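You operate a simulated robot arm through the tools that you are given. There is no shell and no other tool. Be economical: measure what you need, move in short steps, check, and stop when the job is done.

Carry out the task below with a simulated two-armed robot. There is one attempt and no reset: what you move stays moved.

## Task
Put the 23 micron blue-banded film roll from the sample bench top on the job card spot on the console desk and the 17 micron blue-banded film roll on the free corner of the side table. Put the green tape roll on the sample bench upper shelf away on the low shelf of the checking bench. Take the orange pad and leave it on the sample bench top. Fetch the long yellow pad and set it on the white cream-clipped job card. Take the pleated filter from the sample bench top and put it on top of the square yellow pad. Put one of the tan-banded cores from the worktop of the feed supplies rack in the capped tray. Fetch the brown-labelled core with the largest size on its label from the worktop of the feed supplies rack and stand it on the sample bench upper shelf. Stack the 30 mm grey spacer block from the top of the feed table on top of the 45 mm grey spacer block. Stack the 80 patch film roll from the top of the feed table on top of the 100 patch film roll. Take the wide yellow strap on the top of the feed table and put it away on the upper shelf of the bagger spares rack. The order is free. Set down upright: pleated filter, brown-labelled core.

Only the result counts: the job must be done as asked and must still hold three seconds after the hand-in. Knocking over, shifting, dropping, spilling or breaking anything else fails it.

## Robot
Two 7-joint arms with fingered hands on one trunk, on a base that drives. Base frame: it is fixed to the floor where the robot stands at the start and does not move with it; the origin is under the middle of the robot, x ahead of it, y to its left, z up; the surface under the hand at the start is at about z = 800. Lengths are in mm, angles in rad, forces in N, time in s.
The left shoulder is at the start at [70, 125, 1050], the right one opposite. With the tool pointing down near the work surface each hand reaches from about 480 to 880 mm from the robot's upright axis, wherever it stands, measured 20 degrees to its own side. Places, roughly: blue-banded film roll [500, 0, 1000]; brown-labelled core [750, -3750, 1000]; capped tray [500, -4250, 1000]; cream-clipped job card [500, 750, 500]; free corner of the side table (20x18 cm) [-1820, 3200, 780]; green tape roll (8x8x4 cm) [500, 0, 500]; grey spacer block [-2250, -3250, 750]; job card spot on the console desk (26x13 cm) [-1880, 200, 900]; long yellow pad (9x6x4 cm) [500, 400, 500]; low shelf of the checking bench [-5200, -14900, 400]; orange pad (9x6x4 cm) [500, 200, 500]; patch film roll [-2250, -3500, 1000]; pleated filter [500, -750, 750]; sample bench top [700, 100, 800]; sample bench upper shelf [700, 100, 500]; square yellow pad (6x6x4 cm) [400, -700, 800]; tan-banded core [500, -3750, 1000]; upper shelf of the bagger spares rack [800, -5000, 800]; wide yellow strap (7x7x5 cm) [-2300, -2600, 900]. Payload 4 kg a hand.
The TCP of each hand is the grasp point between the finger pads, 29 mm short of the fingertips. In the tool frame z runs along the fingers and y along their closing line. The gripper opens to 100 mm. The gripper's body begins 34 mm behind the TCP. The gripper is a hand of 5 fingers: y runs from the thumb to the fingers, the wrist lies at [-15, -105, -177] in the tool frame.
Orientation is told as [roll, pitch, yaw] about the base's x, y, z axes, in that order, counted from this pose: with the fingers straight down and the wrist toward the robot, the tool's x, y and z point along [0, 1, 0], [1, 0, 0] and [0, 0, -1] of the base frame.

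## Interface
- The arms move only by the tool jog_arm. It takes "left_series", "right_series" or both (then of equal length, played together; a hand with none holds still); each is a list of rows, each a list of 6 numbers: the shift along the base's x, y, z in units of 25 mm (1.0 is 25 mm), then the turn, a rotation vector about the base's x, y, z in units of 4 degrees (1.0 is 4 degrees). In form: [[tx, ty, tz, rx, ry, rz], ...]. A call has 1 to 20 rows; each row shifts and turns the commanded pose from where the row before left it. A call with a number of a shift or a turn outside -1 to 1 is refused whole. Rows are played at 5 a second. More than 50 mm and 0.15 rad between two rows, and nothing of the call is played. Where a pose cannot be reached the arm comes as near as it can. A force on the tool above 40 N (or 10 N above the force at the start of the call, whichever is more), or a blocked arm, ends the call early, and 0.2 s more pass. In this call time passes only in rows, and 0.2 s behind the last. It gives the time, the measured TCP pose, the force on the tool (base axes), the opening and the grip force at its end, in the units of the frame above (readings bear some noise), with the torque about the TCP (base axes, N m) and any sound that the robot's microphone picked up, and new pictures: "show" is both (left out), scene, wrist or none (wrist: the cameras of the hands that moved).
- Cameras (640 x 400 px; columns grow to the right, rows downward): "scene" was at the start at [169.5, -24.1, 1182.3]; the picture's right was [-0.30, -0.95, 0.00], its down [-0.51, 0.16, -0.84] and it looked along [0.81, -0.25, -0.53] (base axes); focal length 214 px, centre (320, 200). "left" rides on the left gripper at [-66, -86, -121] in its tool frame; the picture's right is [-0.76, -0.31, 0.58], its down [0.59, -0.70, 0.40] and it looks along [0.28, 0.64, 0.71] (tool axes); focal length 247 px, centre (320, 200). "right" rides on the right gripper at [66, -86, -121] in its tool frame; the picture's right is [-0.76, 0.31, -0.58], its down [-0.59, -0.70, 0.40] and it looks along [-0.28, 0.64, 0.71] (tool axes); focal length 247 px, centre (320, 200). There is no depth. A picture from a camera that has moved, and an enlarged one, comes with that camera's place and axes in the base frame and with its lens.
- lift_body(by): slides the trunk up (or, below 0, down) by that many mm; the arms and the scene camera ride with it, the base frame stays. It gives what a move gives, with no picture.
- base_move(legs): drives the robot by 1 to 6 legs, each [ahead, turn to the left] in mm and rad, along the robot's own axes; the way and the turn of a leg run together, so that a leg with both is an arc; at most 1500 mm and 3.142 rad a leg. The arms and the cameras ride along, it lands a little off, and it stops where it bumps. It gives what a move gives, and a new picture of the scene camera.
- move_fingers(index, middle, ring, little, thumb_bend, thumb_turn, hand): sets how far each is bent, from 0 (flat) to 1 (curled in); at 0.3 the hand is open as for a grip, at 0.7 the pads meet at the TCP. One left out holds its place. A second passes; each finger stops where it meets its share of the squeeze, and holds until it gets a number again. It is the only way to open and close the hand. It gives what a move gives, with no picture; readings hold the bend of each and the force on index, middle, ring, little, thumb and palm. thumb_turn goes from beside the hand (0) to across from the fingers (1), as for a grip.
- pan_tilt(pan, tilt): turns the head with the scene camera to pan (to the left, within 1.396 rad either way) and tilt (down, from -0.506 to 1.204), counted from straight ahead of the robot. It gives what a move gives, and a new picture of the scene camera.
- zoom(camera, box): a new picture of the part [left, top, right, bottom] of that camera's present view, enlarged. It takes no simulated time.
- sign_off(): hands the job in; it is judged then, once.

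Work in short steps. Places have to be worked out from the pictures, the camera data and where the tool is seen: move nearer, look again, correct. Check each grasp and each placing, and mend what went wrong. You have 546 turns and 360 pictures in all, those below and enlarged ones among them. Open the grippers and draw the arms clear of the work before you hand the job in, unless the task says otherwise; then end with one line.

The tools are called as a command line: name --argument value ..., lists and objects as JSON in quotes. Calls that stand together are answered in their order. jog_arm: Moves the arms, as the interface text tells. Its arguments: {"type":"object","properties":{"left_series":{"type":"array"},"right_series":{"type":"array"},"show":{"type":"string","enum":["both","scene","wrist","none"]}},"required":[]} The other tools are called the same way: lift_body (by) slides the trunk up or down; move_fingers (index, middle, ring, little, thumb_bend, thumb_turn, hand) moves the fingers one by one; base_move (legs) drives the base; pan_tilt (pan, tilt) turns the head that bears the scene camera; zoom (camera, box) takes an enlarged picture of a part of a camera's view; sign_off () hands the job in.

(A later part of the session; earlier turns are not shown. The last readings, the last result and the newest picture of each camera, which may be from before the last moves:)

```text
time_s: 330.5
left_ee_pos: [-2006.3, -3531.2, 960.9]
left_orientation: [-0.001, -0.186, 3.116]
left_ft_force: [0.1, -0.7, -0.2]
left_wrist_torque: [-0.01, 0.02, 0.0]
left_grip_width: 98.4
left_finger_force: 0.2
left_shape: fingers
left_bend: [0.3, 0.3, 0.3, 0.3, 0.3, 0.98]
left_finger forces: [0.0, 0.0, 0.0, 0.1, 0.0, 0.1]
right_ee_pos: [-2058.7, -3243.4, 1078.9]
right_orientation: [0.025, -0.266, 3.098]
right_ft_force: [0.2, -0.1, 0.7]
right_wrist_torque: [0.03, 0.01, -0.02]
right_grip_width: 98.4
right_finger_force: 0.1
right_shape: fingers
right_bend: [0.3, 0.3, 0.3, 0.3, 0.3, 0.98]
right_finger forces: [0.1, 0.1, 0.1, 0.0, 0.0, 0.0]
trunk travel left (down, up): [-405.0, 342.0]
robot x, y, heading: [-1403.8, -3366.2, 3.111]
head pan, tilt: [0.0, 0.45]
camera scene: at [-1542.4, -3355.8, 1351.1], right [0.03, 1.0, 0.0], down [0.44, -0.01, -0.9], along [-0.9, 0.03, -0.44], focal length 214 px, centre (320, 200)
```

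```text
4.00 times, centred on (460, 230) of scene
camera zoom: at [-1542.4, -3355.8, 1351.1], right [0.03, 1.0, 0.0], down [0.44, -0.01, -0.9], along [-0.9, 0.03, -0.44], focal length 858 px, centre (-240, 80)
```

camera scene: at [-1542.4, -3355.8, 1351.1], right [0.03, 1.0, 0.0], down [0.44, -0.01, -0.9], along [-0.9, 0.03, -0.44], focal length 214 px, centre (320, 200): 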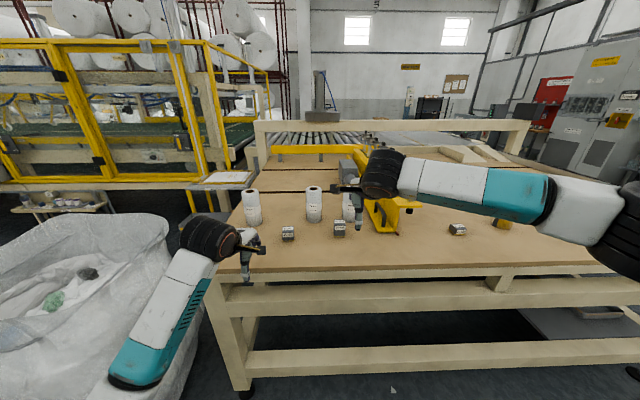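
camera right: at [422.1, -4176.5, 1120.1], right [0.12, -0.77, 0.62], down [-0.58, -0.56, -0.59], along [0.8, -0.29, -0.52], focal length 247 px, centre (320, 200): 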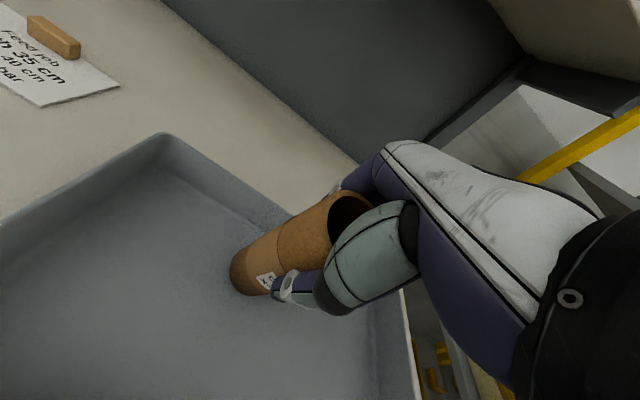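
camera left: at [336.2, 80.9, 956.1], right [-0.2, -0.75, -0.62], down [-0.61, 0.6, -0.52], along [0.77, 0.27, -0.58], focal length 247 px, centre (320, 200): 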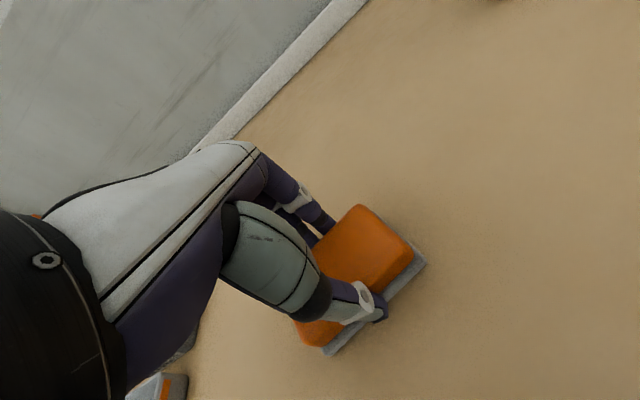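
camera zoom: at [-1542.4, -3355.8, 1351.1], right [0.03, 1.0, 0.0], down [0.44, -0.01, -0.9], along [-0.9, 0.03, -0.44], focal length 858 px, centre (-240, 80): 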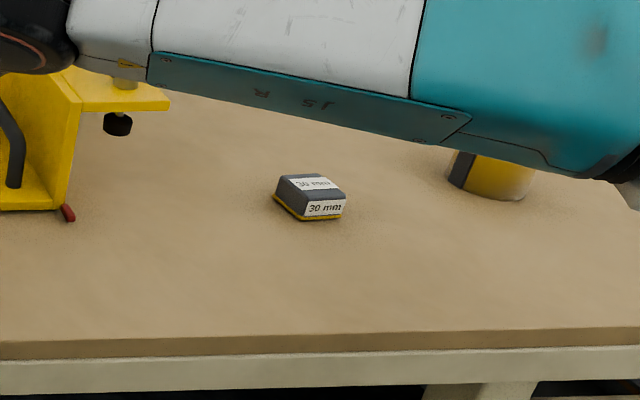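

Spacers: 45, 60, 30 mm from left. I read the roll labels closely.

zoom --camera "scene" --box '[240, 205, 270, 225]'

zoom --camera "scene" --box '[302, 200, 332, 220]'

zoom --camera "scene" --box '[340, 200, 370, 220]'

```text
16.00 times, centred on (255, 215) of scene
camera zoom: at [-1542.4, -3355.8, 1351.1], right [0.03, 1.0, 0.0], down [0.44, -0.01, -0.9], along [-0.9, 0.03, -0.44], focal length 3432 px, centre (1360, -40)
```

zoom: 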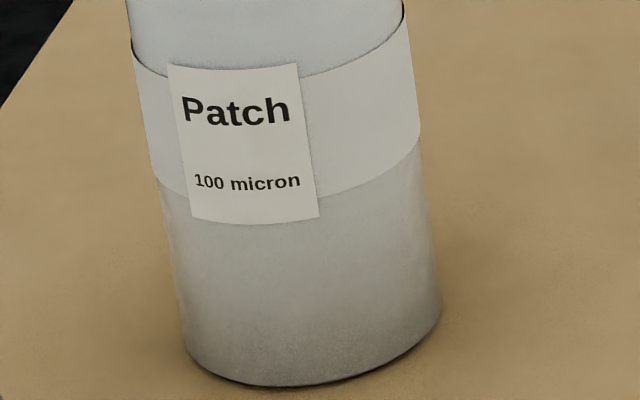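

```text
16.00 times, centred on (317, 210) of scene
camera zoom: at [-1542.4, -3355.8, 1351.1], right [0.03, 1.0, 0.0], down [0.44, -0.01, -0.9], along [-0.9, 0.03, -0.44], focal length 3432 px, centre (368, 40)
```

zoom: 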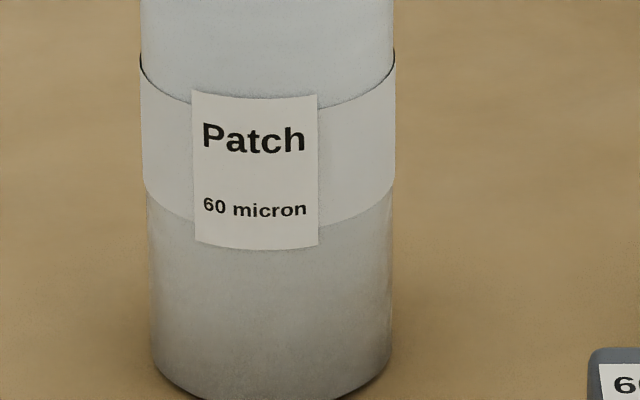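

```text
16.00 times, centred on (355, 210) of scene
camera zoom: at [-1542.4, -3355.8, 1351.1], right [0.03, 1.0, 0.0], down [0.44, -0.01, -0.9], along [-0.9, 0.03, -0.44], focal length 3432 px, centre (-240, 40)
```

zoom: 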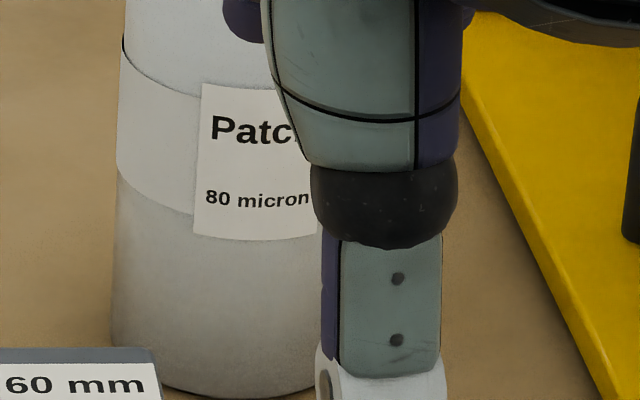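

80 micron is the right roll ≈[-2367,-3195]; 100 is the left ≈[-2348,-3615]. I level both hands to tool-down and raise them, then move to y ≈ -2650 for the 30 mm block and the strap.

jog_arm --left_series '[[0, 0, 0.4, 0, -0.3, 0], [0, 0, 0.4, 0, -0.3, 0], [0, 0, 0.4, 0, -0.3, 0], [0, 0, 0.4, 0, -0.3, 0], [0, 0, 0.4, 0, -0.3, 0], [0, 0, 0.4, 0, -0.3, 0], [0, 0, 0.4, 0, -0.3, 0], [0, 0, 0.4, 0, -0.3, 0], [0, 0, 0.4, 0, -0.3, 0]]' --right_series '[[0, 0, 0.6, 0, -0.42, 0], [0, 0, 0.6, 0, -0.42, 0], [0, 0, 0.6, 0, -0.42, 0], [0, 0, 0.6, 0, -0.42, 0], [0, 0, 0.6, 0, -0.42, 0], [0, 0, 0.6, 0, -0.42, 0], [0, 0, 0.6, 0, -0.42, 0], [0, 0, 0.6, 0, -0.42, 0], [0, 0, 0.6, 0, -0.42, 0]]' --show "none"

base_move --legs '[[0, -1.54], [716, 0], [0, 1.571]]'

pan_tilt --pan 0 --tilt 0.6

```text
time_s: 332.5
left_ee_pos: [-2007.4, -3531.1, 1051.6]
left_orientation: [-0.006, 0.003, 3.115]
left_ft_force: [0.2, 0.1, -0.5]
left_wrist_torque: [-0.02, 0.0, 0.02]
left_grip_width: 98.3
left_finger_force: 0.0
left_shape: fingers
left_bend: [0.3, 0.3, 0.3, 0.3, 0.3, 0.98]
left_finger forces: [0.0, 0.0, 0.0, 0.1, 0.1, 0.0]
right_ee_pos: [-2060.0, -3245.2, 1214.3]
right_orientation: [0.013, -0.004, 3.099]
right_ft_force: [-0.5, -0.3, 0.2]
right_wrist_torque: [0.03, 0.02, 0.03]
right_grip_width: 98.7
right_finger_force: 0.0
right_shape: fingers
right_bend: [0.3, 0.3, 0.3, 0.3, 0.3, 0.98]
right_finger forces: [0.0, 0.1, 0.0, 0.1, 0.0, 0.0]
trunk travel left (down, up): [-405.0, 342.0]
robot x, y, heading: [-1407.3, -3361.8, 3.11]
head pan, tilt: [0.0, 0.45]
```

```text
time_s: 344.2
left_ee_pos: [-2003.5, -2812.4, 1051.5]
left_orientation: [-0.007, 0.003, 3.122]
left_ft_force: [0.2, -0.5, -1.1]
left_wrist_torque: [0.0, 0.01, 0.0]
left_grip_width: 98.2
left_finger_force: 0.1
left_shape: fingers
left_bend: [0.3, 0.3, 0.3, 0.3, 0.3, 0.98]
left_finger forces: [0.0, 0.1, 0.1, 0.0, 0.0, 0.0]
right_ee_pos: [-2058.6, -2526.2, 1213.6]
right_orientation: [0.014, -0.004, 3.108]
right_ft_force: [0.6, 0.4, -0.1]
right_wrist_torque: [0.02, -0.02, 0.02]
right_grip_width: 98.2
right_finger_force: 0.1
right_shape: fingers
right_bend: [0.3, 0.3, 0.3, 0.3, 0.3, 0.98]
right_finger forces: [0.0, 0.0, 0.0, 0.0, 0.0, 0.1]
trunk travel left (down, up): [-405.0, 342.0]
robot x, y, heading: [-1404.2, -2639.7, 3.118]
head pan, tilt: [0.0, 0.45]
camera scene: at [-1540.2, -2633.9, 1351.1], right [0.02, 1.0, 0.0], down [0.44, -0.01, -0.9], along [-0.9, 0.02, -0.44], focal length 214 px, centre (320, 200)
```

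scene: 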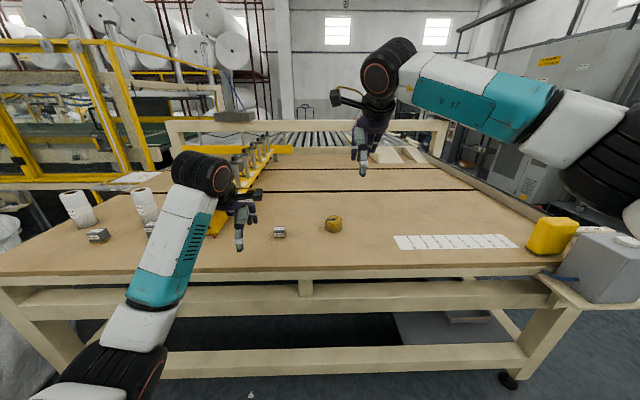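

```text
time_s: 344.9
left_ee_pos: [-2003.4, -2812.3, 1050.7]
left_orientation: [-0.005, 0.004, 3.123]
left_ft_force: [-0.6, 0.2, 0.2]
left_wrist_torque: [-0.02, -0.03, -0.01]
left_grip_width: 98.1
left_finger_force: 0.0
left_shape: fingers
left_bend: [0.3, 0.3, 0.3, 0.3, 0.3, 0.98]
left_finger forces: [0.0, 0.1, 0.1, 0.0, 0.0, 0.0]
right_ee_pos: [-2058.5, -2526.8, 1214.7]
right_orientation: [0.012, -0.004, 3.108]
right_ft_force: [0.2, -0.3, 0.1]
right_wrist_torque: [-0.01, -0.01, 0.02]
right_grip_width: 98.6
right_finger_force: 0.1
right_shape: fingers
right_bend: [0.3, 0.3, 0.3, 0.3, 0.3, 0.98]
right_finger forces: [0.0, 0.1, 0.1, 0.0, 0.0, 0.0]
trunk travel left (down, up): [-405.0, 342.0]
robot x, y, heading: [-1400.3, -2639.7, 3.12]
head pan, tilt: [0.0, 0.6]
camera scene: at [-1536.7, -2633.9, 1337.6], right [0.02, 1.0, 0.0], down [0.56, -0.01, -0.83], along [-0.82, 0.02, -0.56], focal length 214 px, centre (320, 200)
```

scene: 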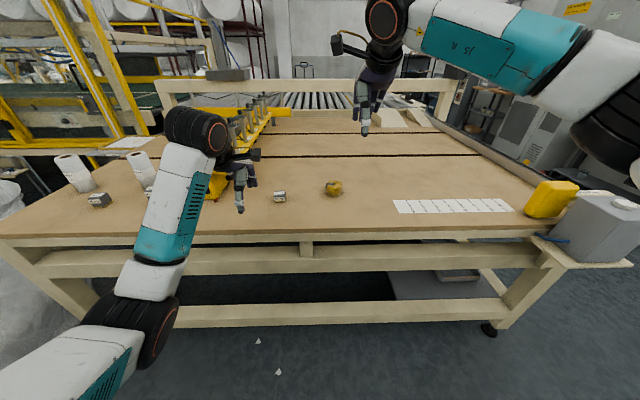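

zoom --camera "scene" --box '[250, 165, 370, 220]'

```text
5.33 times, centred on (310, 192) of scene
camera zoom: at [-1536.7, -2633.9, 1337.6], right [0.02, 1.0, 0.0], down [0.56, -0.01, -0.83], along [-0.82, 0.02, -0.56], focal length 1144 px, centre (373, 240)
```

zoom: 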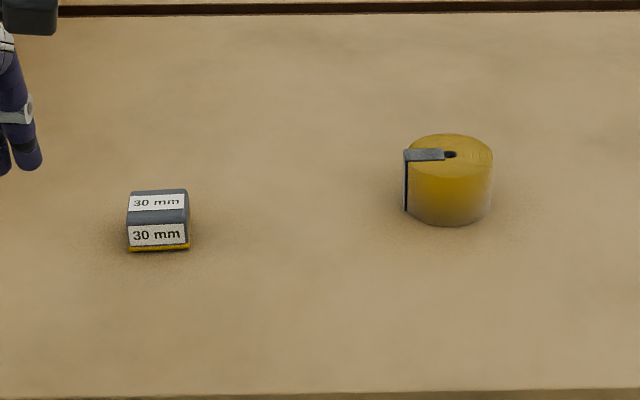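

One yellow strap, at ≈[-2320,-2555]; 30 mm block ≈[-2283,-2782]. I drive forward 230 mm and look from the wrist cameras.

base_move --legs '[[230, 0]]'

jog_arm --left_series '[[-0.5, 0.4, -1, 0, 0, 0], [-0.5, 0.4, -1, 0, 0, 0], [-0.5, 0.2, -1, 0, 0, 0], [-0.5, 0, -1, 0, 0, 0]]' --right_series '[[-0.4, -0.3, -1, 0, 0, 0], [-0.4, -0.3, -1, 0, 0, 0], [-0.4, -0.3, -1, 0, 0, 0], [-0.2, -0.3, -1, 0, 0, 0]]' --show "wrist"

```text
time_s: 346.6
left_ee_pos: [-2240.5, -2805.4, 1051.5]
left_orientation: [-0.004, 0.003, 3.122]
left_ft_force: [-0.6, -0.3, -0.5]
left_wrist_torque: [0.0, -0.04, 0.05]
left_grip_width: 98.5
left_finger_force: 0.0
left_shape: fingers
left_bend: [0.3, 0.3, 0.3, 0.3, 0.3, 0.98]
left_finger forces: [0.1, 0.1, 0.0, 0.1, 0.0, 0.0]
right_ee_pos: [-2293.9, -2519.7, 1213.4]
right_orientation: [0.014, -0.003, 3.106]
right_ft_force: [-0.6, -0.3, -0.3]
right_wrist_torque: [0.01, 0.0, 0.02]
right_grip_width: 98.8
right_finger_force: 0.1
right_shape: fingers
right_bend: [0.3, 0.3, 0.3, 0.3, 0.3, 0.98]
right_finger forces: [0.0, 0.1, 0.1, 0.0, 0.0, 0.0]
trunk travel left (down, up): [-405.0, 342.0]
robot x, y, heading: [-1632.6, -2632.3, 3.115]
head pan, tilt: [0.0, 0.6]
camera scene: at [-1772.7, -2627.7, 1337.4], right [0.03, 1.0, 0.0], down [0.57, -0.01, -0.82], along [-0.82, 0.02, -0.57], focal length 214 px, centre (320, 200)
```

scene: 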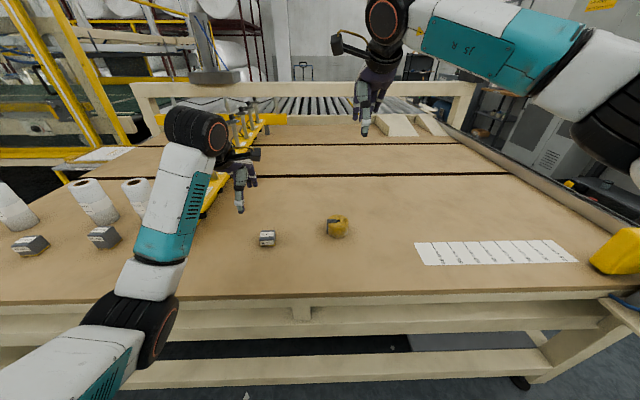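

```text
time_s: 347.6
left_ee_pos: [-2290.4, -2779.7, 949.9]
left_orientation: [-0.005, 0.003, 3.12]
left_ft_force: [0.1, -0.8, -0.9]
left_wrist_torque: [-0.02, 0.02, -0.02]
left_grip_width: 98.4
left_finger_force: 0.0
left_shape: fingers
left_bend: [0.3, 0.3, 0.3, 0.3, 0.3, 0.98]
left_finger forces: [0.0, 0.0, 0.1, 0.2, 0.0, 0.1]
right_ee_pos: [-2329.0, -2549.4, 1114.2]
right_orientation: [0.012, -0.003, 3.104]
right_ft_force: [-0.5, -0.5, 0.5]
right_wrist_torque: [0.02, -0.02, 0.0]
right_grip_width: 98.5
right_finger_force: 0.0
right_shape: fingers
right_bend: [0.3, 0.3, 0.3, 0.3, 0.3, 0.98]
right_finger forces: [0.0, 0.0, 0.0, 0.0, 0.0, 0.0]
trunk travel left (down, up): [-405.0, 342.0]
robot x, y, heading: [-1636.4, -2634.2, 3.112]
head pan, tilt: [0.0, 0.6]
camera right: at [-2244.9, -2616.3, 1236.9], right [-0.28, 0.77, 0.57], down [0.72, 0.56, -0.41], along [-0.63, 0.3, -0.71], focal length 247 px, centre (320, 200)
camera left: at [-2204.4, -2717.2, 1073.1], right [0.32, 0.75, -0.57], down [0.69, -0.6, -0.4], along [-0.65, -0.27, -0.72], focal length 247 px, centre (320, 200)
```

right: 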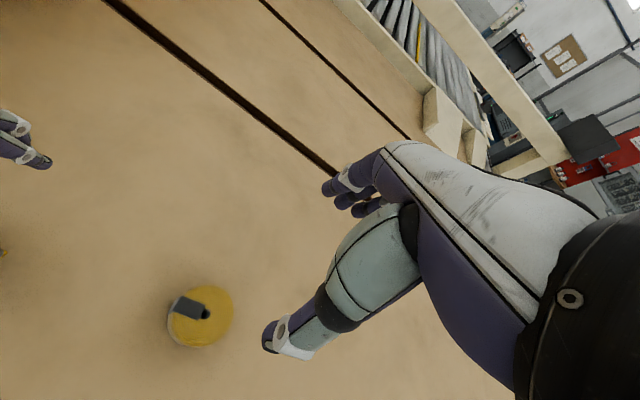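
left: 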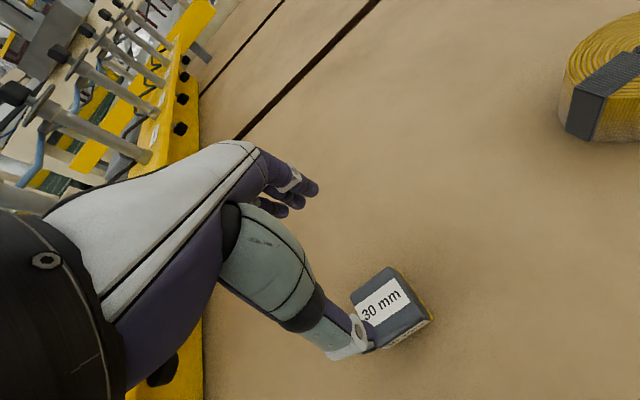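

Refined: block [-2260,-2780], strap [-2298,-2558]. I lower both hands close above them.

jog_arm --left_series '[[0.14, 0, -0.27, 0, 0, 0], [0.14, 0, -0.27, 0, 0, 0], [0.14, 0, -0.27, 0, 0, 0], [0.14, 0, -0.27, 0, 0, 0], [0.14, 0, -0.27, 0, 0, 0], [0.14, 0, -0.27, 0, 0, 0], [0.14, 0, -0.27, 0, 0, 0], [0.14, 0, -0.27, 0, 0, 0], [0.1, 0, -0.27, 0, 0, 0]]' --right_series '[[0.14, -0.04, -0.9, 0, 0, 0], [0.14, -0.04, -0.9, 0, 0, 0], [0.14, -0.04, -0.9, 0, 0, 0], [0.14, -0.04, -0.9, 0, 0, 0], [0.14, -0.04, -0.9, 0, 0, 0], [0.14, -0.04, -0.9, 0, 0, 0], [0.14, -0.04, -0.9, 0, 0, 0], [0.14, -0.04, -0.9, 0, 0, 0], [0.14, -0.04, -0.9, 0, 0, 0]]' --show "wrist"

```text
time_s: 349.6
left_ee_pos: [-2258.6, -2780.6, 890.6]
left_orientation: [-0.005, 0.003, 3.119]
left_ft_force: [-0.2, -1.1, 0.0]
left_wrist_torque: [0.01, -0.03, 0.01]
left_grip_width: 98.4
left_finger_force: 0.1
left_shape: fingers
left_bend: [0.3, 0.3, 0.3, 0.3, 0.3, 0.98]
left_finger forces: [0.1, 0.0, 0.0, 0.1, 0.0, 0.1]
right_ee_pos: [-2295.4, -2557.2, 911.3]
right_orientation: [0.012, -0.005, 3.105]
right_ft_force: [-0.4, 0.5, -0.1]
right_wrist_torque: [0.0, 0.01, -0.04]
right_grip_width: 98.8
right_finger_force: 0.1
right_shape: fingers
right_bend: [0.3, 0.3, 0.3, 0.3, 0.3, 0.98]
right_finger forces: [0.0, 0.0, 0.1, 0.0, 0.0, 0.0]
trunk travel left (down, up): [-405.0, 342.0]
robot x, y, heading: [-1637.5, -2631.2, 3.116]
head pan, tilt: [0.0, 0.6]
camera right: at [-2212.8, -2623.8, 1033.3], right [-0.28, 0.77, 0.57], down [0.72, 0.56, -0.41], along [-0.63, 0.3, -0.71], focal length 247 px, centre (320, 200)
camera left: at [-2172.1, -2717.0, 1013.2], right [0.32, 0.75, -0.57], down [0.69, -0.6, -0.4], along [-0.65, -0.27, -0.72], focal length 247 px, centre (320, 200)
```

right: 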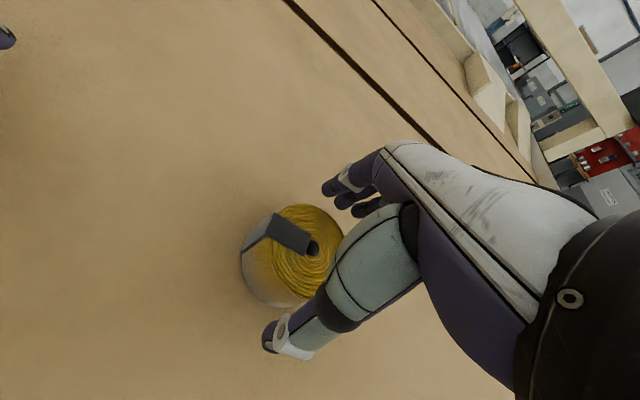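
left: 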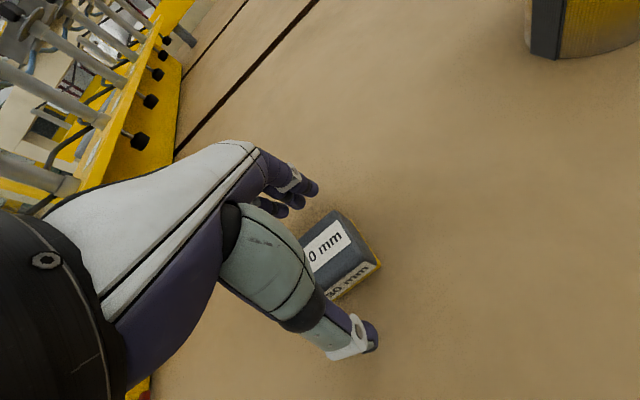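

Both well centred; small corrections and the final lowering.

jog_arm --left_series '[[0.05, 0.1, -0.3, 0, 0, 0], [0, 0.1, -0.25, 0, 0, 0], [0, 0, -0.15, 0, 0, 0]]' --right_series '[[0.3, -0.1, -0.6, 0, 0, 0], [0, 0, -0.5, 0, 0, 0], [0, 0, -0.35, 0, 0, 0]]' --show "none"

```text
time_s: 350.4
left_ee_pos: [-2257.7, -2775.6, 879.0]
left_orientation: [-0.006, -0.008, 3.121]
left_ft_force: [-6.0, -0.6, 25.4]
left_wrist_torque: [0.01, -1.48, 0.0]
left_grip_width: 99.8
left_finger_force: 12.4
left_shape: fingers
left_bend: [0.3, 0.3, 0.3, 0.3, 0.28, 0.98]
left_finger forces: [0.0, 0.1, 0.0, 0.0, 25.1, 0.0]
right_ee_pos: [-2289.2, -2561.9, 878.4]
right_orientation: [0.015, -0.008, 3.105]
right_ft_force: [-2.7, -0.3, 5.4]
right_wrist_torque: [-0.05, -0.03, -0.01]
right_grip_width: 99.9
right_finger_force: 2.9
right_shape: fingers
right_bend: [0.29, 0.3, 0.3, 0.3, 0.3, 0.98]
right_finger forces: [3.2, 0.0, 0.0, 0.0, 2.8, 0.1]
trunk travel left (down, up): [-405.0, 342.0]
robot x, y, heading: [-1636.2, -2633.4, 3.116]
head pan, tilt: [0.0, 0.6]
```

Left thumb touches the table (table ≈ 850). I raise it 4 mm and close both hands.

jog_arm --left_series '[[0, 0, 0.2, 0, 0, 0]]' --show "none"

move_fingers --hand "left" --index 0.75 --middle 0.75 --ring 0.75 --little 0.75 --thumb_bend 0.75

move_fingers --hand "right" --index 0.75 --middle 0.75 --ring 0.75 --little 0.75 --thumb_bend 0.75

```text
time_s: 350.8
left_ee_pos: [-2255.3, -2774.5, 877.7]
left_orientation: [-0.006, 0.003, 3.121]
left_ft_force: [-4.5, -1.2, 15.0]
left_wrist_torque: [-0.01, -0.8, -0.03]
left_grip_width: 97.6
left_finger_force: 7.8
left_shape: fingers
left_bend: [0.3, 0.3, 0.3, 0.3, 0.3, 0.98]
left_finger forces: [0.1, 0.3, 0.0, 0.0, 14.8, 0.0]
right_ee_pos: [-2289.0, -2561.4, 878.4]
right_orientation: [0.013, -0.009, 3.105]
right_ft_force: [-4.5, 0.2, 14.1]
right_wrist_torque: [-0.1, -0.62, -0.01]
right_grip_width: 100.4
right_finger_force: 7.5
right_shape: fingers
right_bend: [0.29, 0.3, 0.3, 0.3, 0.29, 0.98]
right_finger forces: [2.3, 0.1, 0.0, 0.0, 11.6, 0.0]
trunk travel left (down, up): [-405.0, 342.0]
robot x, y, heading: [-1634.3, -2635.1, 3.12]
head pan, tilt: [0.0, 0.6]
```

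```text
time_s: 351.8
left_ee_pos: [-2254.4, -2775.1, 880.0]
left_orientation: [-0.006, -0.003, 3.121]
left_ft_force: [0.5, -1.4, 22.8]
left_wrist_torque: [-0.11, -0.12, -0.18]
left_grip_width: 42.4
left_finger_force: 17.9
left_shape: fingers
left_bend: [0.74, 0.35, 0.74, 0.75, 0.41, 0.98]
left_finger forces: [3.5, 10.2, 3.0, 0.0, 19.2, 0.0]
right_ee_pos: [-2287.3, -2561.2, 878.9]
right_orientation: [0.013, -0.009, 3.103]
right_ft_force: [-7.1, -0.4, 20.1]
right_wrist_torque: [-0.12, -0.98, -0.05]
right_grip_width: 99.2
right_finger_force: 10.1
right_shape: fingers
right_bend: [0.3, 0.3, 0.3, 0.3, 0.3, 0.98]
right_finger forces: [1.6, 0.1, 0.0, 0.0, 19.0, 0.1]
trunk travel left (down, up): [-405.0, 342.0]
robot x, y, heading: [-1637.8, -2637.2, 3.116]
head pan, tilt: [0.0, 0.6]
```

```text
time_s: 352.8
left_ee_pos: [-2253.9, -2774.8, 879.4]
left_orientation: [-0.004, -0.001, 3.12]
left_ft_force: [-1.5, -0.7, 21.7]
left_wrist_torque: [-0.12, -0.3, -0.15]
left_grip_width: 41.8
left_finger_force: 17.7
left_shape: fingers
left_bend: [0.74, 0.36, 0.74, 0.75, 0.42, 0.98]
left_finger forces: [3.6, 7.9, 3.1, 0.0, 21.2, 0.0]
right_ee_pos: [-2286.6, -2561.2, 880.9]
right_orientation: [0.012, -0.009, 3.105]
right_ft_force: [-1.0, 0.1, 23.7]
right_wrist_torque: [0.22, 0.37, 0.22]
right_grip_width: 65.7
right_finger_force: 28.8
right_shape: fingers
right_bend: [0.52, 0.36, 0.63, 0.75, 0.42, 0.97]
right_finger forces: [10.1, 13.2, 6.5, 1.3, 27.2, 0.0]
trunk travel left (down, up): [-405.0, 342.0]
robot x, y, heading: [-1634.4, -2631.7, 3.115]
head pan, tilt: [0.0, 0.6]
```

zoom --camera "left" --box '[160, 100, 480, 400]'

zoom --camera "right" --box '[160, 100, 480, 400]'

```text
1.33 times, centred on (320, 250) of left
camera zoom: at [-2167.1, -2712.1, 1002.9], right [0.32, 0.75, -0.57], down [0.69, -0.6, -0.4], along [-0.65, -0.27, -0.71], focal length 329 px, centre (320, 133)
```

zoom: 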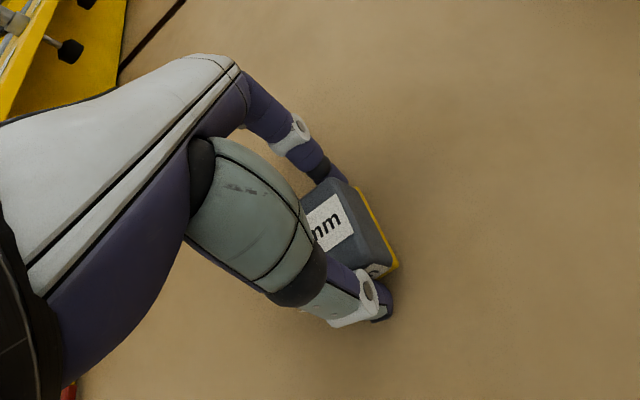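

```text
1.33 times, centred on (320, 250) of right
camera zoom: at [-2202.9, -2627.7, 1001.5], right [-0.27, 0.77, 0.57], down [0.72, 0.56, -0.41], along [-0.64, 0.3, -0.71], focal length 329 px, centre (320, 133)
```

zoom: 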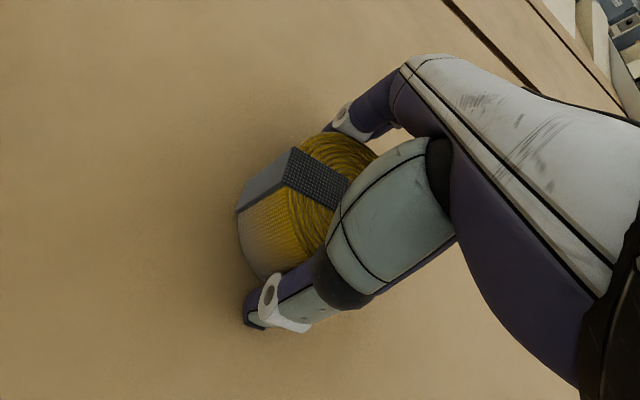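

Both look gripped. I lift both 40 mm gently and check.

jog_arm --left_series '[[0, 0, 0.3, 0, 0, 0], [0, 0, 0.6, 0, 0, 0], [0, 0, 0.7, 0, 0, 0]]' --right_series '[[0, 0, 0.3, 0, 0, 0], [0, 0, 0.6, 0, 0, 0], [0, 0, 0.7, 0, 0, 0]]' --show "both"

```text
time_s: 353.6
left_ee_pos: [-2256.7, -2776.3, 916.3]
left_orientation: [-0.006, 0.004, 3.121]
left_ft_force: [-0.6, 0.2, -0.5]
left_wrist_torque: [0.01, 0.0, -0.01]
left_grip_width: 40.6
left_finger_force: 8.8
left_shape: fingers
left_bend: [0.74, 0.41, 0.73, 0.75, 0.43, 0.96]
left_finger forces: [5.7, 0.0, 3.3, 0.1, 9.2, 0.0]
right_ee_pos: [-2288.6, -2560.0, 914.5]
right_orientation: [0.01, -0.002, 3.107]
right_ft_force: [-0.4, 0.4, -0.9]
right_wrist_torque: [-0.03, 0.03, 0.03]
right_grip_width: 62.7
right_finger_force: 18.7
right_shape: fingers
right_bend: [0.51, 0.44, 0.63, 0.75, 0.46, 0.96]
right_finger forces: [11.2, 0.1, 6.2, 0.8, 20.0, 0.0]
trunk travel left (down, up): [-405.0, 342.0]
robot x, y, heading: [-1636.6, -2630.3, 3.117]
head pan, tilt: [0.0, 0.6]
camera scene: at [-1771.7, -2627.7, 1337.4], right [0.03, 1.0, 0.0], down [0.57, -0.01, -0.82], along [-0.82, 0.02, -0.57], focal length 214 px, centre (320, 200)
camera right: at [-2205.6, -2628.4, 1036.7], right [-0.28, 0.77, 0.57], down [0.72, 0.56, -0.41], along [-0.63, 0.3, -0.71], focal length 247 px, centre (320, 200)
camera left: at [-2171.0, -2712.7, 1039.3], right [0.33, 0.75, -0.57], down [0.69, -0.6, -0.4], along [-0.64, -0.27, -0.72], focal length 247 px, centre (320, 200)
```

scene: 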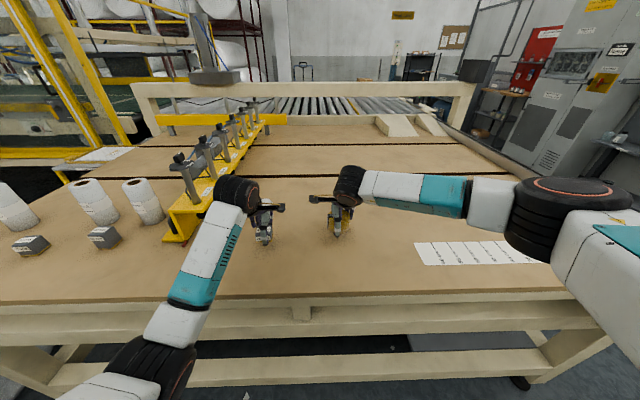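
right: 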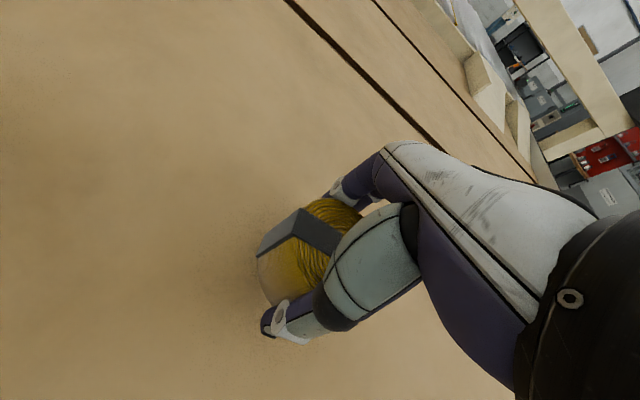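
left: 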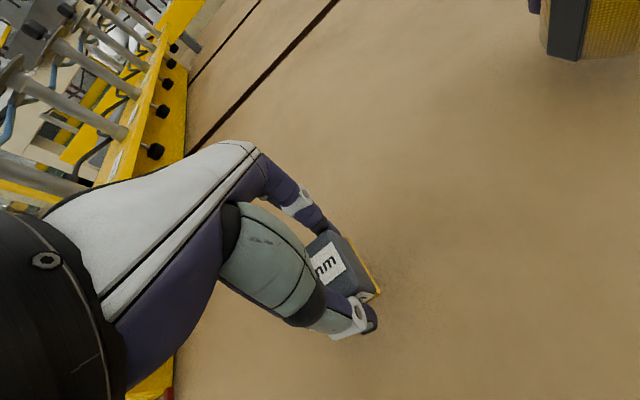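

Both are lifted. The middle fingers lost contact, so I re-squeeze both hands for a firmer hold.

move_fingers --hand "left" --index 0.8 --middle 0.8 --ring 0.8 --thumb_bend 0.8

move_fingers --hand "right" --index 0.8 --middle 0.8 --ring 0.8 --thumb_bend 0.8

zoom --camera "left" --box '[160, 100, 480, 400]'

```text
time_s: 354.6
left_ee_pos: [-2257.2, -2776.3, 916.6]
left_orientation: [-0.005, 0.003, 3.121]
left_ft_force: [-0.3, 0.2, -0.7]
left_wrist_torque: [0.0, 0.0, 0.01]
left_grip_width: 39.7
left_finger_force: 22.6
left_shape: fingers
left_bend: [0.76, 0.72, 0.75, 0.75, 0.51, 0.94]
left_finger forces: [10.2, 6.1, 6.0, 0.0, 22.6, 0.0]
right_ee_pos: [-2288.9, -2561.6, 916.1]
right_orientation: [0.011, -0.003, 3.105]
right_ft_force: [0.1, 0.3, -0.8]
right_wrist_torque: [0.0, 0.01, 0.0]
right_grip_width: 62.5
right_finger_force: 19.3
right_shape: fingers
right_bend: [0.51, 0.44, 0.63, 0.75, 0.46, 0.96]
right_finger forces: [11.1, 0.0, 6.1, 0.8, 20.1, 0.0]
trunk travel left (down, up): [-405.0, 342.0]
robot x, y, heading: [-1638.0, -2633.3, 3.116]
head pan, tilt: [0.0, 0.6]
```

```text
time_s: 355.6
left_ee_pos: [-2256.7, -2774.5, 916.1]
left_orientation: [-0.005, 0.004, 3.12]
left_ft_force: [0.1, -0.9, -0.9]
left_wrist_torque: [-0.03, 0.0, -0.01]
left_grip_width: 39.9
left_finger_force: 22.4
left_shape: fingers
left_bend: [0.76, 0.72, 0.75, 0.75, 0.51, 0.94]
left_finger forces: [10.3, 6.2, 6.1, 0.1, 22.5, 0.1]
right_ee_pos: [-2290.1, -2562.3, 914.8]
right_orientation: [0.012, -0.002, 3.105]
right_ft_force: [0.8, 0.1, -0.5]
right_wrist_torque: [-0.03, 0.04, 0.0]
right_grip_width: 63.1
right_finger_force: 30.4
right_shape: fingers
right_bend: [0.5, 0.56, 0.62, 0.75, 0.53, 0.94]
right_finger forces: [15.3, 6.8, 6.6, 0.7, 31.5, 0.0]
trunk travel left (down, up): [-405.0, 342.0]
robot x, y, heading: [-1632.1, -2635.5, 3.119]
head pan, tilt: [0.0, 0.6]
```

```text
1.33 times, centred on (320, 250) of left
camera zoom: at [-2171.1, -2712.7, 1040.0], right [0.32, 0.75, -0.57], down [0.69, -0.6, -0.4], along [-0.65, -0.27, -0.72], focal length 329 px, centre (320, 133)
```

zoom: 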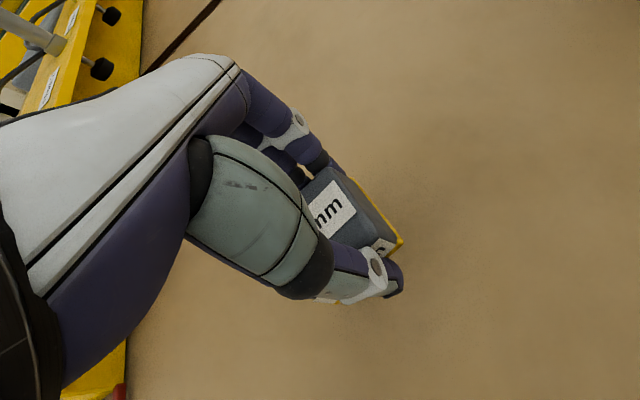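

Both firm now (22 N, 30 N). I raise the hands, back off and relocate to y ≈ -3300 to stack the block.

jog_arm --left_series '[[0, 0, 0.5, 0, 0, 0], [0, 0, 0.5, 0, 0, 0], [0, 0, 0.5, 0, 0, 0], [0, 0, 0.5, 0, 0, 0], [0, 0, 0.5, 0, 0, 0], [0, 0, 0.5, 0, 0, 0], [0, 0, 0.5, 0, 0, 0], [0, 0, 0.5, 0, 0, 0]]' --right_series '[[0, 0, 1, 0, 0, 0], [0, 0, 1, 0, 0, 0], [0, 0, 1, 0, 0, 0], [0, 0, 1, 0, 0, 0], [0, 0, 1, 0, 0, 0], [0, 0, 1, 0, 0, 0], [0, 0, 1, 0, 0, 0], [0, 0, 1, 0, 0, 0]]' --show "none"

base_move --legs '[[-260, 0], [0, 1.596], [665, 0], [0, -1.571]]'

```text
time_s: 357.4
left_ee_pos: [-2256.4, -2775.5, 1017.1]
left_orientation: [-0.005, 0.003, 3.121]
left_ft_force: [0.5, 0.1, -0.7]
left_wrist_torque: [0.0, 0.02, 0.01]
left_grip_width: 39.5
left_finger_force: 22.4
left_shape: fingers
left_bend: [0.76, 0.73, 0.75, 0.75, 0.51, 0.94]
left_finger forces: [10.3, 6.1, 6.0, 0.0, 22.5, 0.1]
right_ee_pos: [-2290.4, -2562.7, 1116.6]
right_orientation: [0.011, -0.005, 3.104]
right_ft_force: [-0.7, -0.2, -0.4]
right_wrist_torque: [-0.03, 0.0, 0.02]
right_grip_width: 63.3
right_finger_force: 30.3
right_shape: fingers
right_bend: [0.5, 0.56, 0.62, 0.75, 0.53, 0.94]
right_finger forces: [15.0, 6.8, 6.6, 0.7, 30.8, 0.0]
trunk travel left (down, up): [-405.0, 342.0]
robot x, y, heading: [-1635.9, -2632.9, 3.116]
head pan, tilt: [0.0, 0.6]
```

```text
time_s: 370.6
left_ee_pos: [-1972.9, -3468.0, 1017.2]
left_orientation: [-0.005, 0.004, -3.125]
left_ft_force: [-0.7, -1.1, -0.7]
left_wrist_torque: [-0.01, 0.0, -0.01]
left_grip_width: 38.8
left_finger_force: 21.2
left_shape: fingers
left_bend: [0.76, 0.73, 0.75, 0.75, 0.51, 0.94]
left_finger forces: [9.8, 5.3, 5.8, 0.0, 20.8, 0.0]
right_ee_pos: [-2014.2, -3256.6, 1115.0]
right_orientation: [0.01, -0.005, -3.141]
right_ft_force: [0.3, -0.6, -0.8]
right_wrist_torque: [-0.02, 0.0, 0.04]
right_grip_width: 62.3
right_finger_force: 26.0
right_shape: fingers
right_bend: [0.5, 0.56, 0.62, 0.75, 0.54, 0.94]
right_finger forces: [12.5, 6.4, 6.5, 0.6, 26.5, 0.0]
trunk travel left (down, up): [-405.0, 342.0]
robot x, y, heading: [-1358.9, -3302.2, -3.136]
head pan, tilt: [0.0, 0.6]
camera scene: at [-1493.5, -3301.9, 1337.5], right [-0.01, 1.0, 0.0], down [0.57, 0.01, -0.82], along [-0.82, -0.01, -0.57], focal length 214 px, centre (320, 200)
```

scene: 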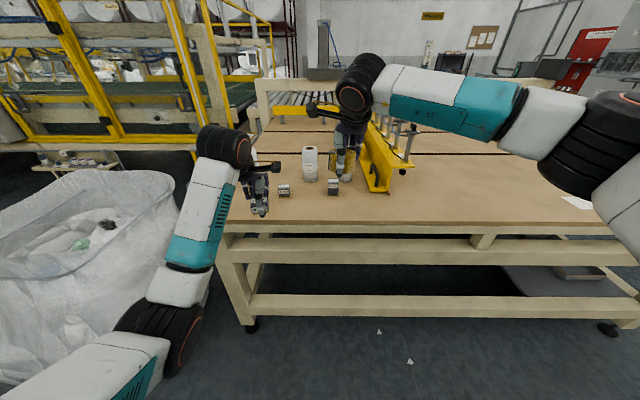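

I drive forward 250 mm and look with the left wrist camera.

base_move --legs '[[240, 0]]'

zoom --camera "left" --box '[0, 0, 640, 400]'

pan_tilt --pan 0.3 --tilt 0.7

```text
time_s: 372.4
left_ee_pos: [-2211.3, -3473.7, 1018.0]
left_orientation: [-0.006, 0.004, -3.12]
left_ft_force: [-0.1, 0.0, -0.5]
left_wrist_torque: [-0.04, -0.01, 0.0]
left_grip_width: 39.0
left_finger_force: 20.7
left_shape: fingers
left_bend: [0.76, 0.73, 0.75, 0.75, 0.51, 0.94]
left_finger forces: [9.7, 5.3, 5.8, 0.0, 20.9, 0.0]
right_ee_pos: [-2251.9, -3261.7, 1113.5]
right_orientation: [0.013, -0.004, -3.135]
right_ft_force: [-0.6, 0.7, -0.5]
right_wrist_torque: [-0.01, -0.02, -0.05]
right_grip_width: 62.3
right_finger_force: 26.3
right_shape: fingers
right_bend: [0.5, 0.56, 0.63, 0.75, 0.54, 0.94]
right_finger forces: [12.6, 6.3, 6.6, 0.5, 26.6, 0.0]
trunk travel left (down, up): [-405.0, 342.0]
robot x, y, heading: [-1592.3, -3308.5, -3.124]
head pan, tilt: [0.0, 0.6]
camera scene: at [-1732.7, -3306.1, 1337.4], right [-0.02, 1.0, 0.0], down [0.57, 0.01, -0.82], along [-0.82, -0.01, -0.57], focal length 214 px, centre (320, 200)
```

scene: 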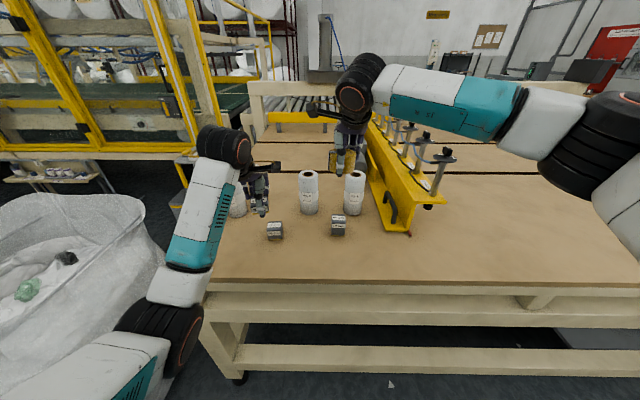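

```text
1.00 times, centred on (320, 200) of left (not enlarged: the box is as wide or as high as the picture)
camera zoom: at [-2127.5, -3407.4, 1139.6], right [0.29, 0.77, -0.57], down [0.72, -0.57, -0.4], along [-0.63, -0.29, -0.72], focal length 247 px, centre (320, 200)
```

zoom: 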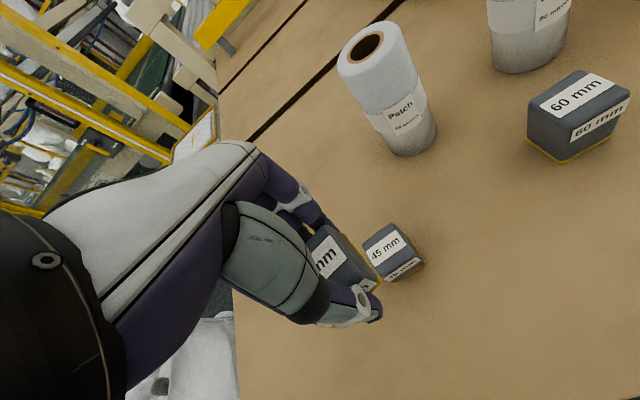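

```text
time_s: 373.1
left_ee_pos: [-2210.8, -3473.5, 1017.5]
left_orientation: [-0.007, 0.003, -3.118]
left_ft_force: [0.7, -0.2, 0.0]
left_wrist_torque: [-0.02, 0.0, -0.04]
left_grip_width: 39.0
left_finger_force: 21.1
left_shape: fingers
left_bend: [0.76, 0.73, 0.75, 0.75, 0.51, 0.94]
left_finger forces: [9.8, 5.2, 5.7, 0.0, 20.9, 0.0]
right_ee_pos: [-2253.0, -3262.0, 1115.9]
right_orientation: [0.012, -0.003, -3.134]
right_ft_force: [0.3, 0.4, -1.0]
right_wrist_torque: [0.01, 0.0, 0.02]
right_grip_width: 62.2
right_finger_force: 26.2
right_shape: fingers
right_bend: [0.5, 0.56, 0.63, 0.75, 0.54, 0.94]
right_finger forces: [12.7, 6.4, 6.6, 0.5, 26.5, 0.0]
trunk travel left (down, up): [-405.0, 342.0]
robot x, y, heading: [-1598.8, -3304.4, -3.126]
head pan, tilt: [0.3, 0.7]
camera scene: at [-1724.1, -3331.0, 1328.9], right [-0.31, 0.95, 0.0], down [0.61, 0.2, -0.76], along [-0.73, -0.24, -0.64], focal length 214 px, centre (320, 200)
```

scene: 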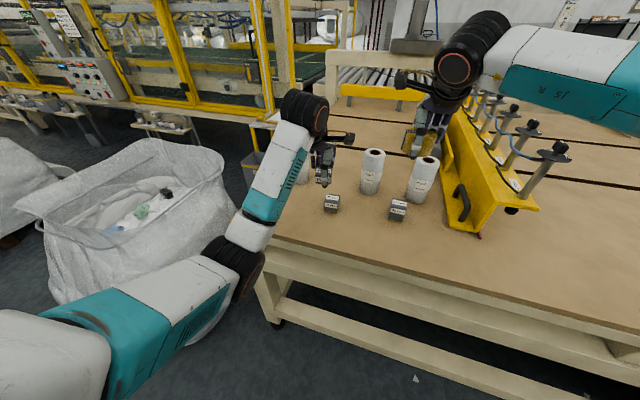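

45 mm block top centre ≈[-2231,-3456, 895]; the held block's centre is about (+10,-7) from the TCP. I move over it and down to 25 mm above.

jog_arm --left_series '[[-0.4, 0.33, 0, 0, 0, 0], [-0.4, 0.33, 0, 0, 0, 0], [-0.4, 0.33, -0.5, 0, 0, 0], [0, 0, -0.8, 0, 0, 0], [0, 0, -0.8, 0, 0, 0], [0, 0, -0.6, 0, 0, 0]]' --show "wrist"

zoom --camera "scene" --box '[290, 160, 380, 220]'

```text
time_s: 374.6
left_ee_pos: [-2239.6, -3450.9, 948.8]
left_orientation: [-0.003, 0.005, -3.119]
left_ft_force: [-0.5, -0.6, -0.7]
left_wrist_torque: [-0.01, -0.01, -0.02]
left_grip_width: 38.8
left_finger_force: 20.8
left_shape: fingers
left_bend: [0.76, 0.73, 0.75, 0.75, 0.51, 0.94]
left_finger forces: [9.7, 5.3, 5.9, 0.0, 20.8, 0.0]
right_ee_pos: [-2251.8, -3263.3, 1114.9]
right_orientation: [0.015, -0.004, -3.135]
right_ft_force: [0.3, -0.4, 0.0]
right_wrist_torque: [0.01, -0.01, 0.02]
right_grip_width: 62.2
right_finger_force: 26.4
right_shape: fingers
right_bend: [0.5, 0.56, 0.63, 0.75, 0.54, 0.94]
right_finger forces: [12.6, 6.4, 6.5, 0.5, 26.5, 0.0]
trunk travel left (down, up): [-405.0, 342.0]
robot x, y, heading: [-1592.3, -3305.5, -3.119]
head pan, tilt: [0.3, 0.7]
camera left: at [-2156.9, -3384.2, 1072.0], right [0.29, 0.77, -0.57], down [0.72, -0.57, -0.4], along [-0.63, -0.29, -0.72], focal length 247 px, centre (320, 200)
```

left: 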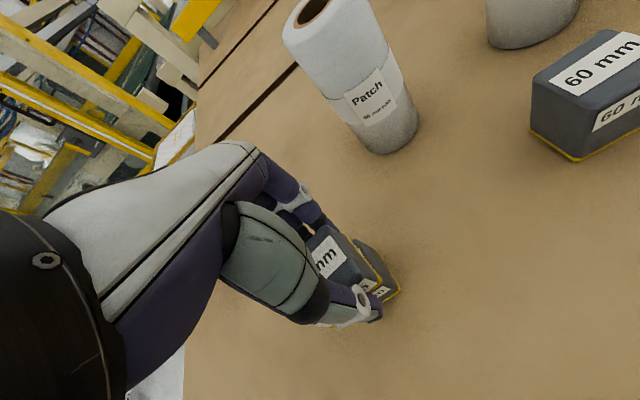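

```text
6.67 times, centred on (335, 190) of scene
camera zoom: at [-1724.1, -3331.1, 1328.9], right [-0.31, 0.95, 0.0], down [0.61, 0.2, -0.76], along [-0.73, -0.24, -0.64], focal length 1430 px, centre (220, 267)
```

zoom: 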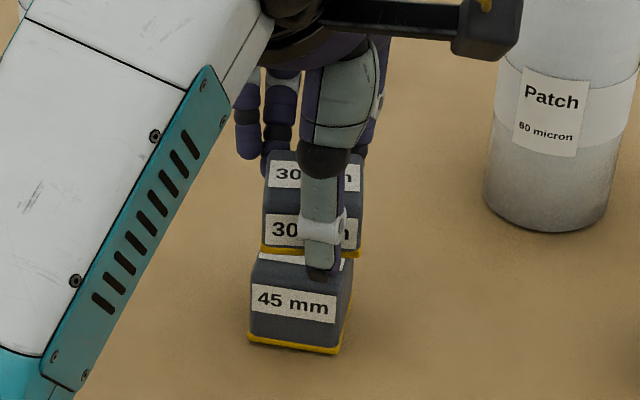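

The 30 mm block is offset by about (+12,+8) mm relative to the 45 mm block; I correct and lower to near contact.

jog_arm --left_series '[[-0.46, -0.33, 0, 0, 0, 0], [0, 0, -0.5, 0, 0, 0], [0, 0, -0.25, 0, 0, 0]]' --show "none"

zoom --camera "scene" --box '[290, 160, 380, 220]'

```text
time_s: 375.4
left_ee_pos: [-2251.2, -3458.1, 929.7]
left_orientation: [-0.006, 0.005, -3.119]
left_ft_force: [0.7, -0.4, -1.3]
left_wrist_torque: [-0.01, -0.02, -0.02]
left_grip_width: 38.9
left_finger_force: 21.0
left_shape: fingers
left_bend: [0.76, 0.73, 0.75, 0.75, 0.51, 0.94]
left_finger forces: [9.8, 5.3, 5.8, 0.1, 20.8, 0.1]
right_ee_pos: [-2253.1, -3262.0, 1114.6]
right_orientation: [0.012, -0.003, -3.133]
right_ft_force: [-0.1, 0.1, 0.0]
right_wrist_torque: [0.0, 0.02, 0.01]
right_grip_width: 62.2
right_finger_force: 26.1
right_shape: fingers
right_bend: [0.5, 0.56, 0.63, 0.75, 0.54, 0.94]
right_finger forces: [12.7, 6.5, 6.6, 0.5, 26.6, 0.0]
trunk travel left (down, up): [-405.0, 342.0]
robot x, y, heading: [-1596.0, -3308.2, -3.123]
head pan, tilt: [0.3, 0.7]
```

```text
6.67 times, centred on (335, 190) of scene
camera zoom: at [-1724.1, -3331.1, 1328.9], right [-0.31, 0.95, 0.0], down [0.61, 0.2, -0.76], along [-0.73, -0.24, -0.64], focal length 1430 px, centre (220, 267)
```

zoom: 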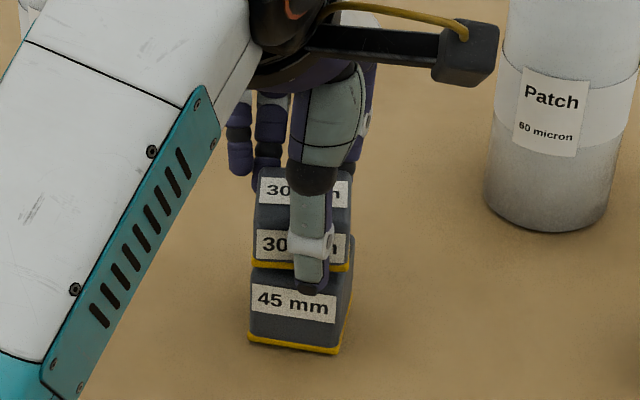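

Aligned. I lower in 3 mm steps.

jog_arm --left_series '[[0, 0, -0.12, 0, 0, 0]]' --show "none"

jog_arm --left_series '[[0, 0, -0.1, 0, 0, 0]]' --show "none"

```text
time_s: 375.8
left_ee_pos: [-2250.9, -3459.0, 926.8]
left_orientation: [-0.006, 0.005, -3.119]
left_ft_force: [0.1, 0.1, -0.6]
left_wrist_torque: [-0.01, 0.02, 0.01]
left_grip_width: 38.9
left_finger_force: 21.1
left_shape: fingers
left_bend: [0.76, 0.73, 0.75, 0.75, 0.51, 0.94]
left_finger forces: [9.7, 5.4, 5.8, 0.0, 20.9, 0.1]
right_ee_pos: [-2252.1, -3261.4, 1114.8]
right_orientation: [0.013, -0.003, -3.135]
right_ft_force: [-0.3, 0.7, -1.4]
right_wrist_torque: [-0.01, 0.04, 0.02]
right_grip_width: 62.3
right_finger_force: 26.5
right_shape: fingers
right_bend: [0.5, 0.56, 0.63, 0.75, 0.54, 0.94]
right_finger forces: [12.7, 6.4, 6.6, 0.6, 26.7, 0.0]
trunk travel left (down, up): [-405.0, 342.0]
robot x, y, heading: [-1597.9, -3310.5, -3.123]
head pan, tilt: [0.3, 0.7]
```

```text
time_s: 376.1
left_ee_pos: [-2251.7, -3458.2, 924.9]
left_orientation: [-0.007, 0.004, -3.119]
left_ft_force: [0.5, -0.2, -0.9]
left_wrist_torque: [0.01, 0.0, 0.01]
left_grip_width: 39.1
left_finger_force: 20.5
left_shape: fingers
left_bend: [0.76, 0.73, 0.75, 0.75, 0.51, 0.94]
left_finger forces: [9.7, 5.3, 5.7, 0.1, 20.8, 0.0]
right_ee_pos: [-2251.9, -3262.4, 1115.9]
right_orientation: [0.012, -0.004, -3.136]
right_ft_force: [0.6, 0.9, 0.3]
right_wrist_torque: [0.0, -0.01, 0.01]
right_grip_width: 62.0
right_finger_force: 26.6
right_shape: fingers
right_bend: [0.5, 0.56, 0.63, 0.75, 0.54, 0.94]
right_finger forces: [12.7, 6.3, 6.6, 0.5, 26.7, 0.0]
trunk travel left (down, up): [-405.0, 342.0]
robot x, y, heading: [-1596.5, -3306.6, -3.123]
head pan, tilt: [0.3, 0.7]
```

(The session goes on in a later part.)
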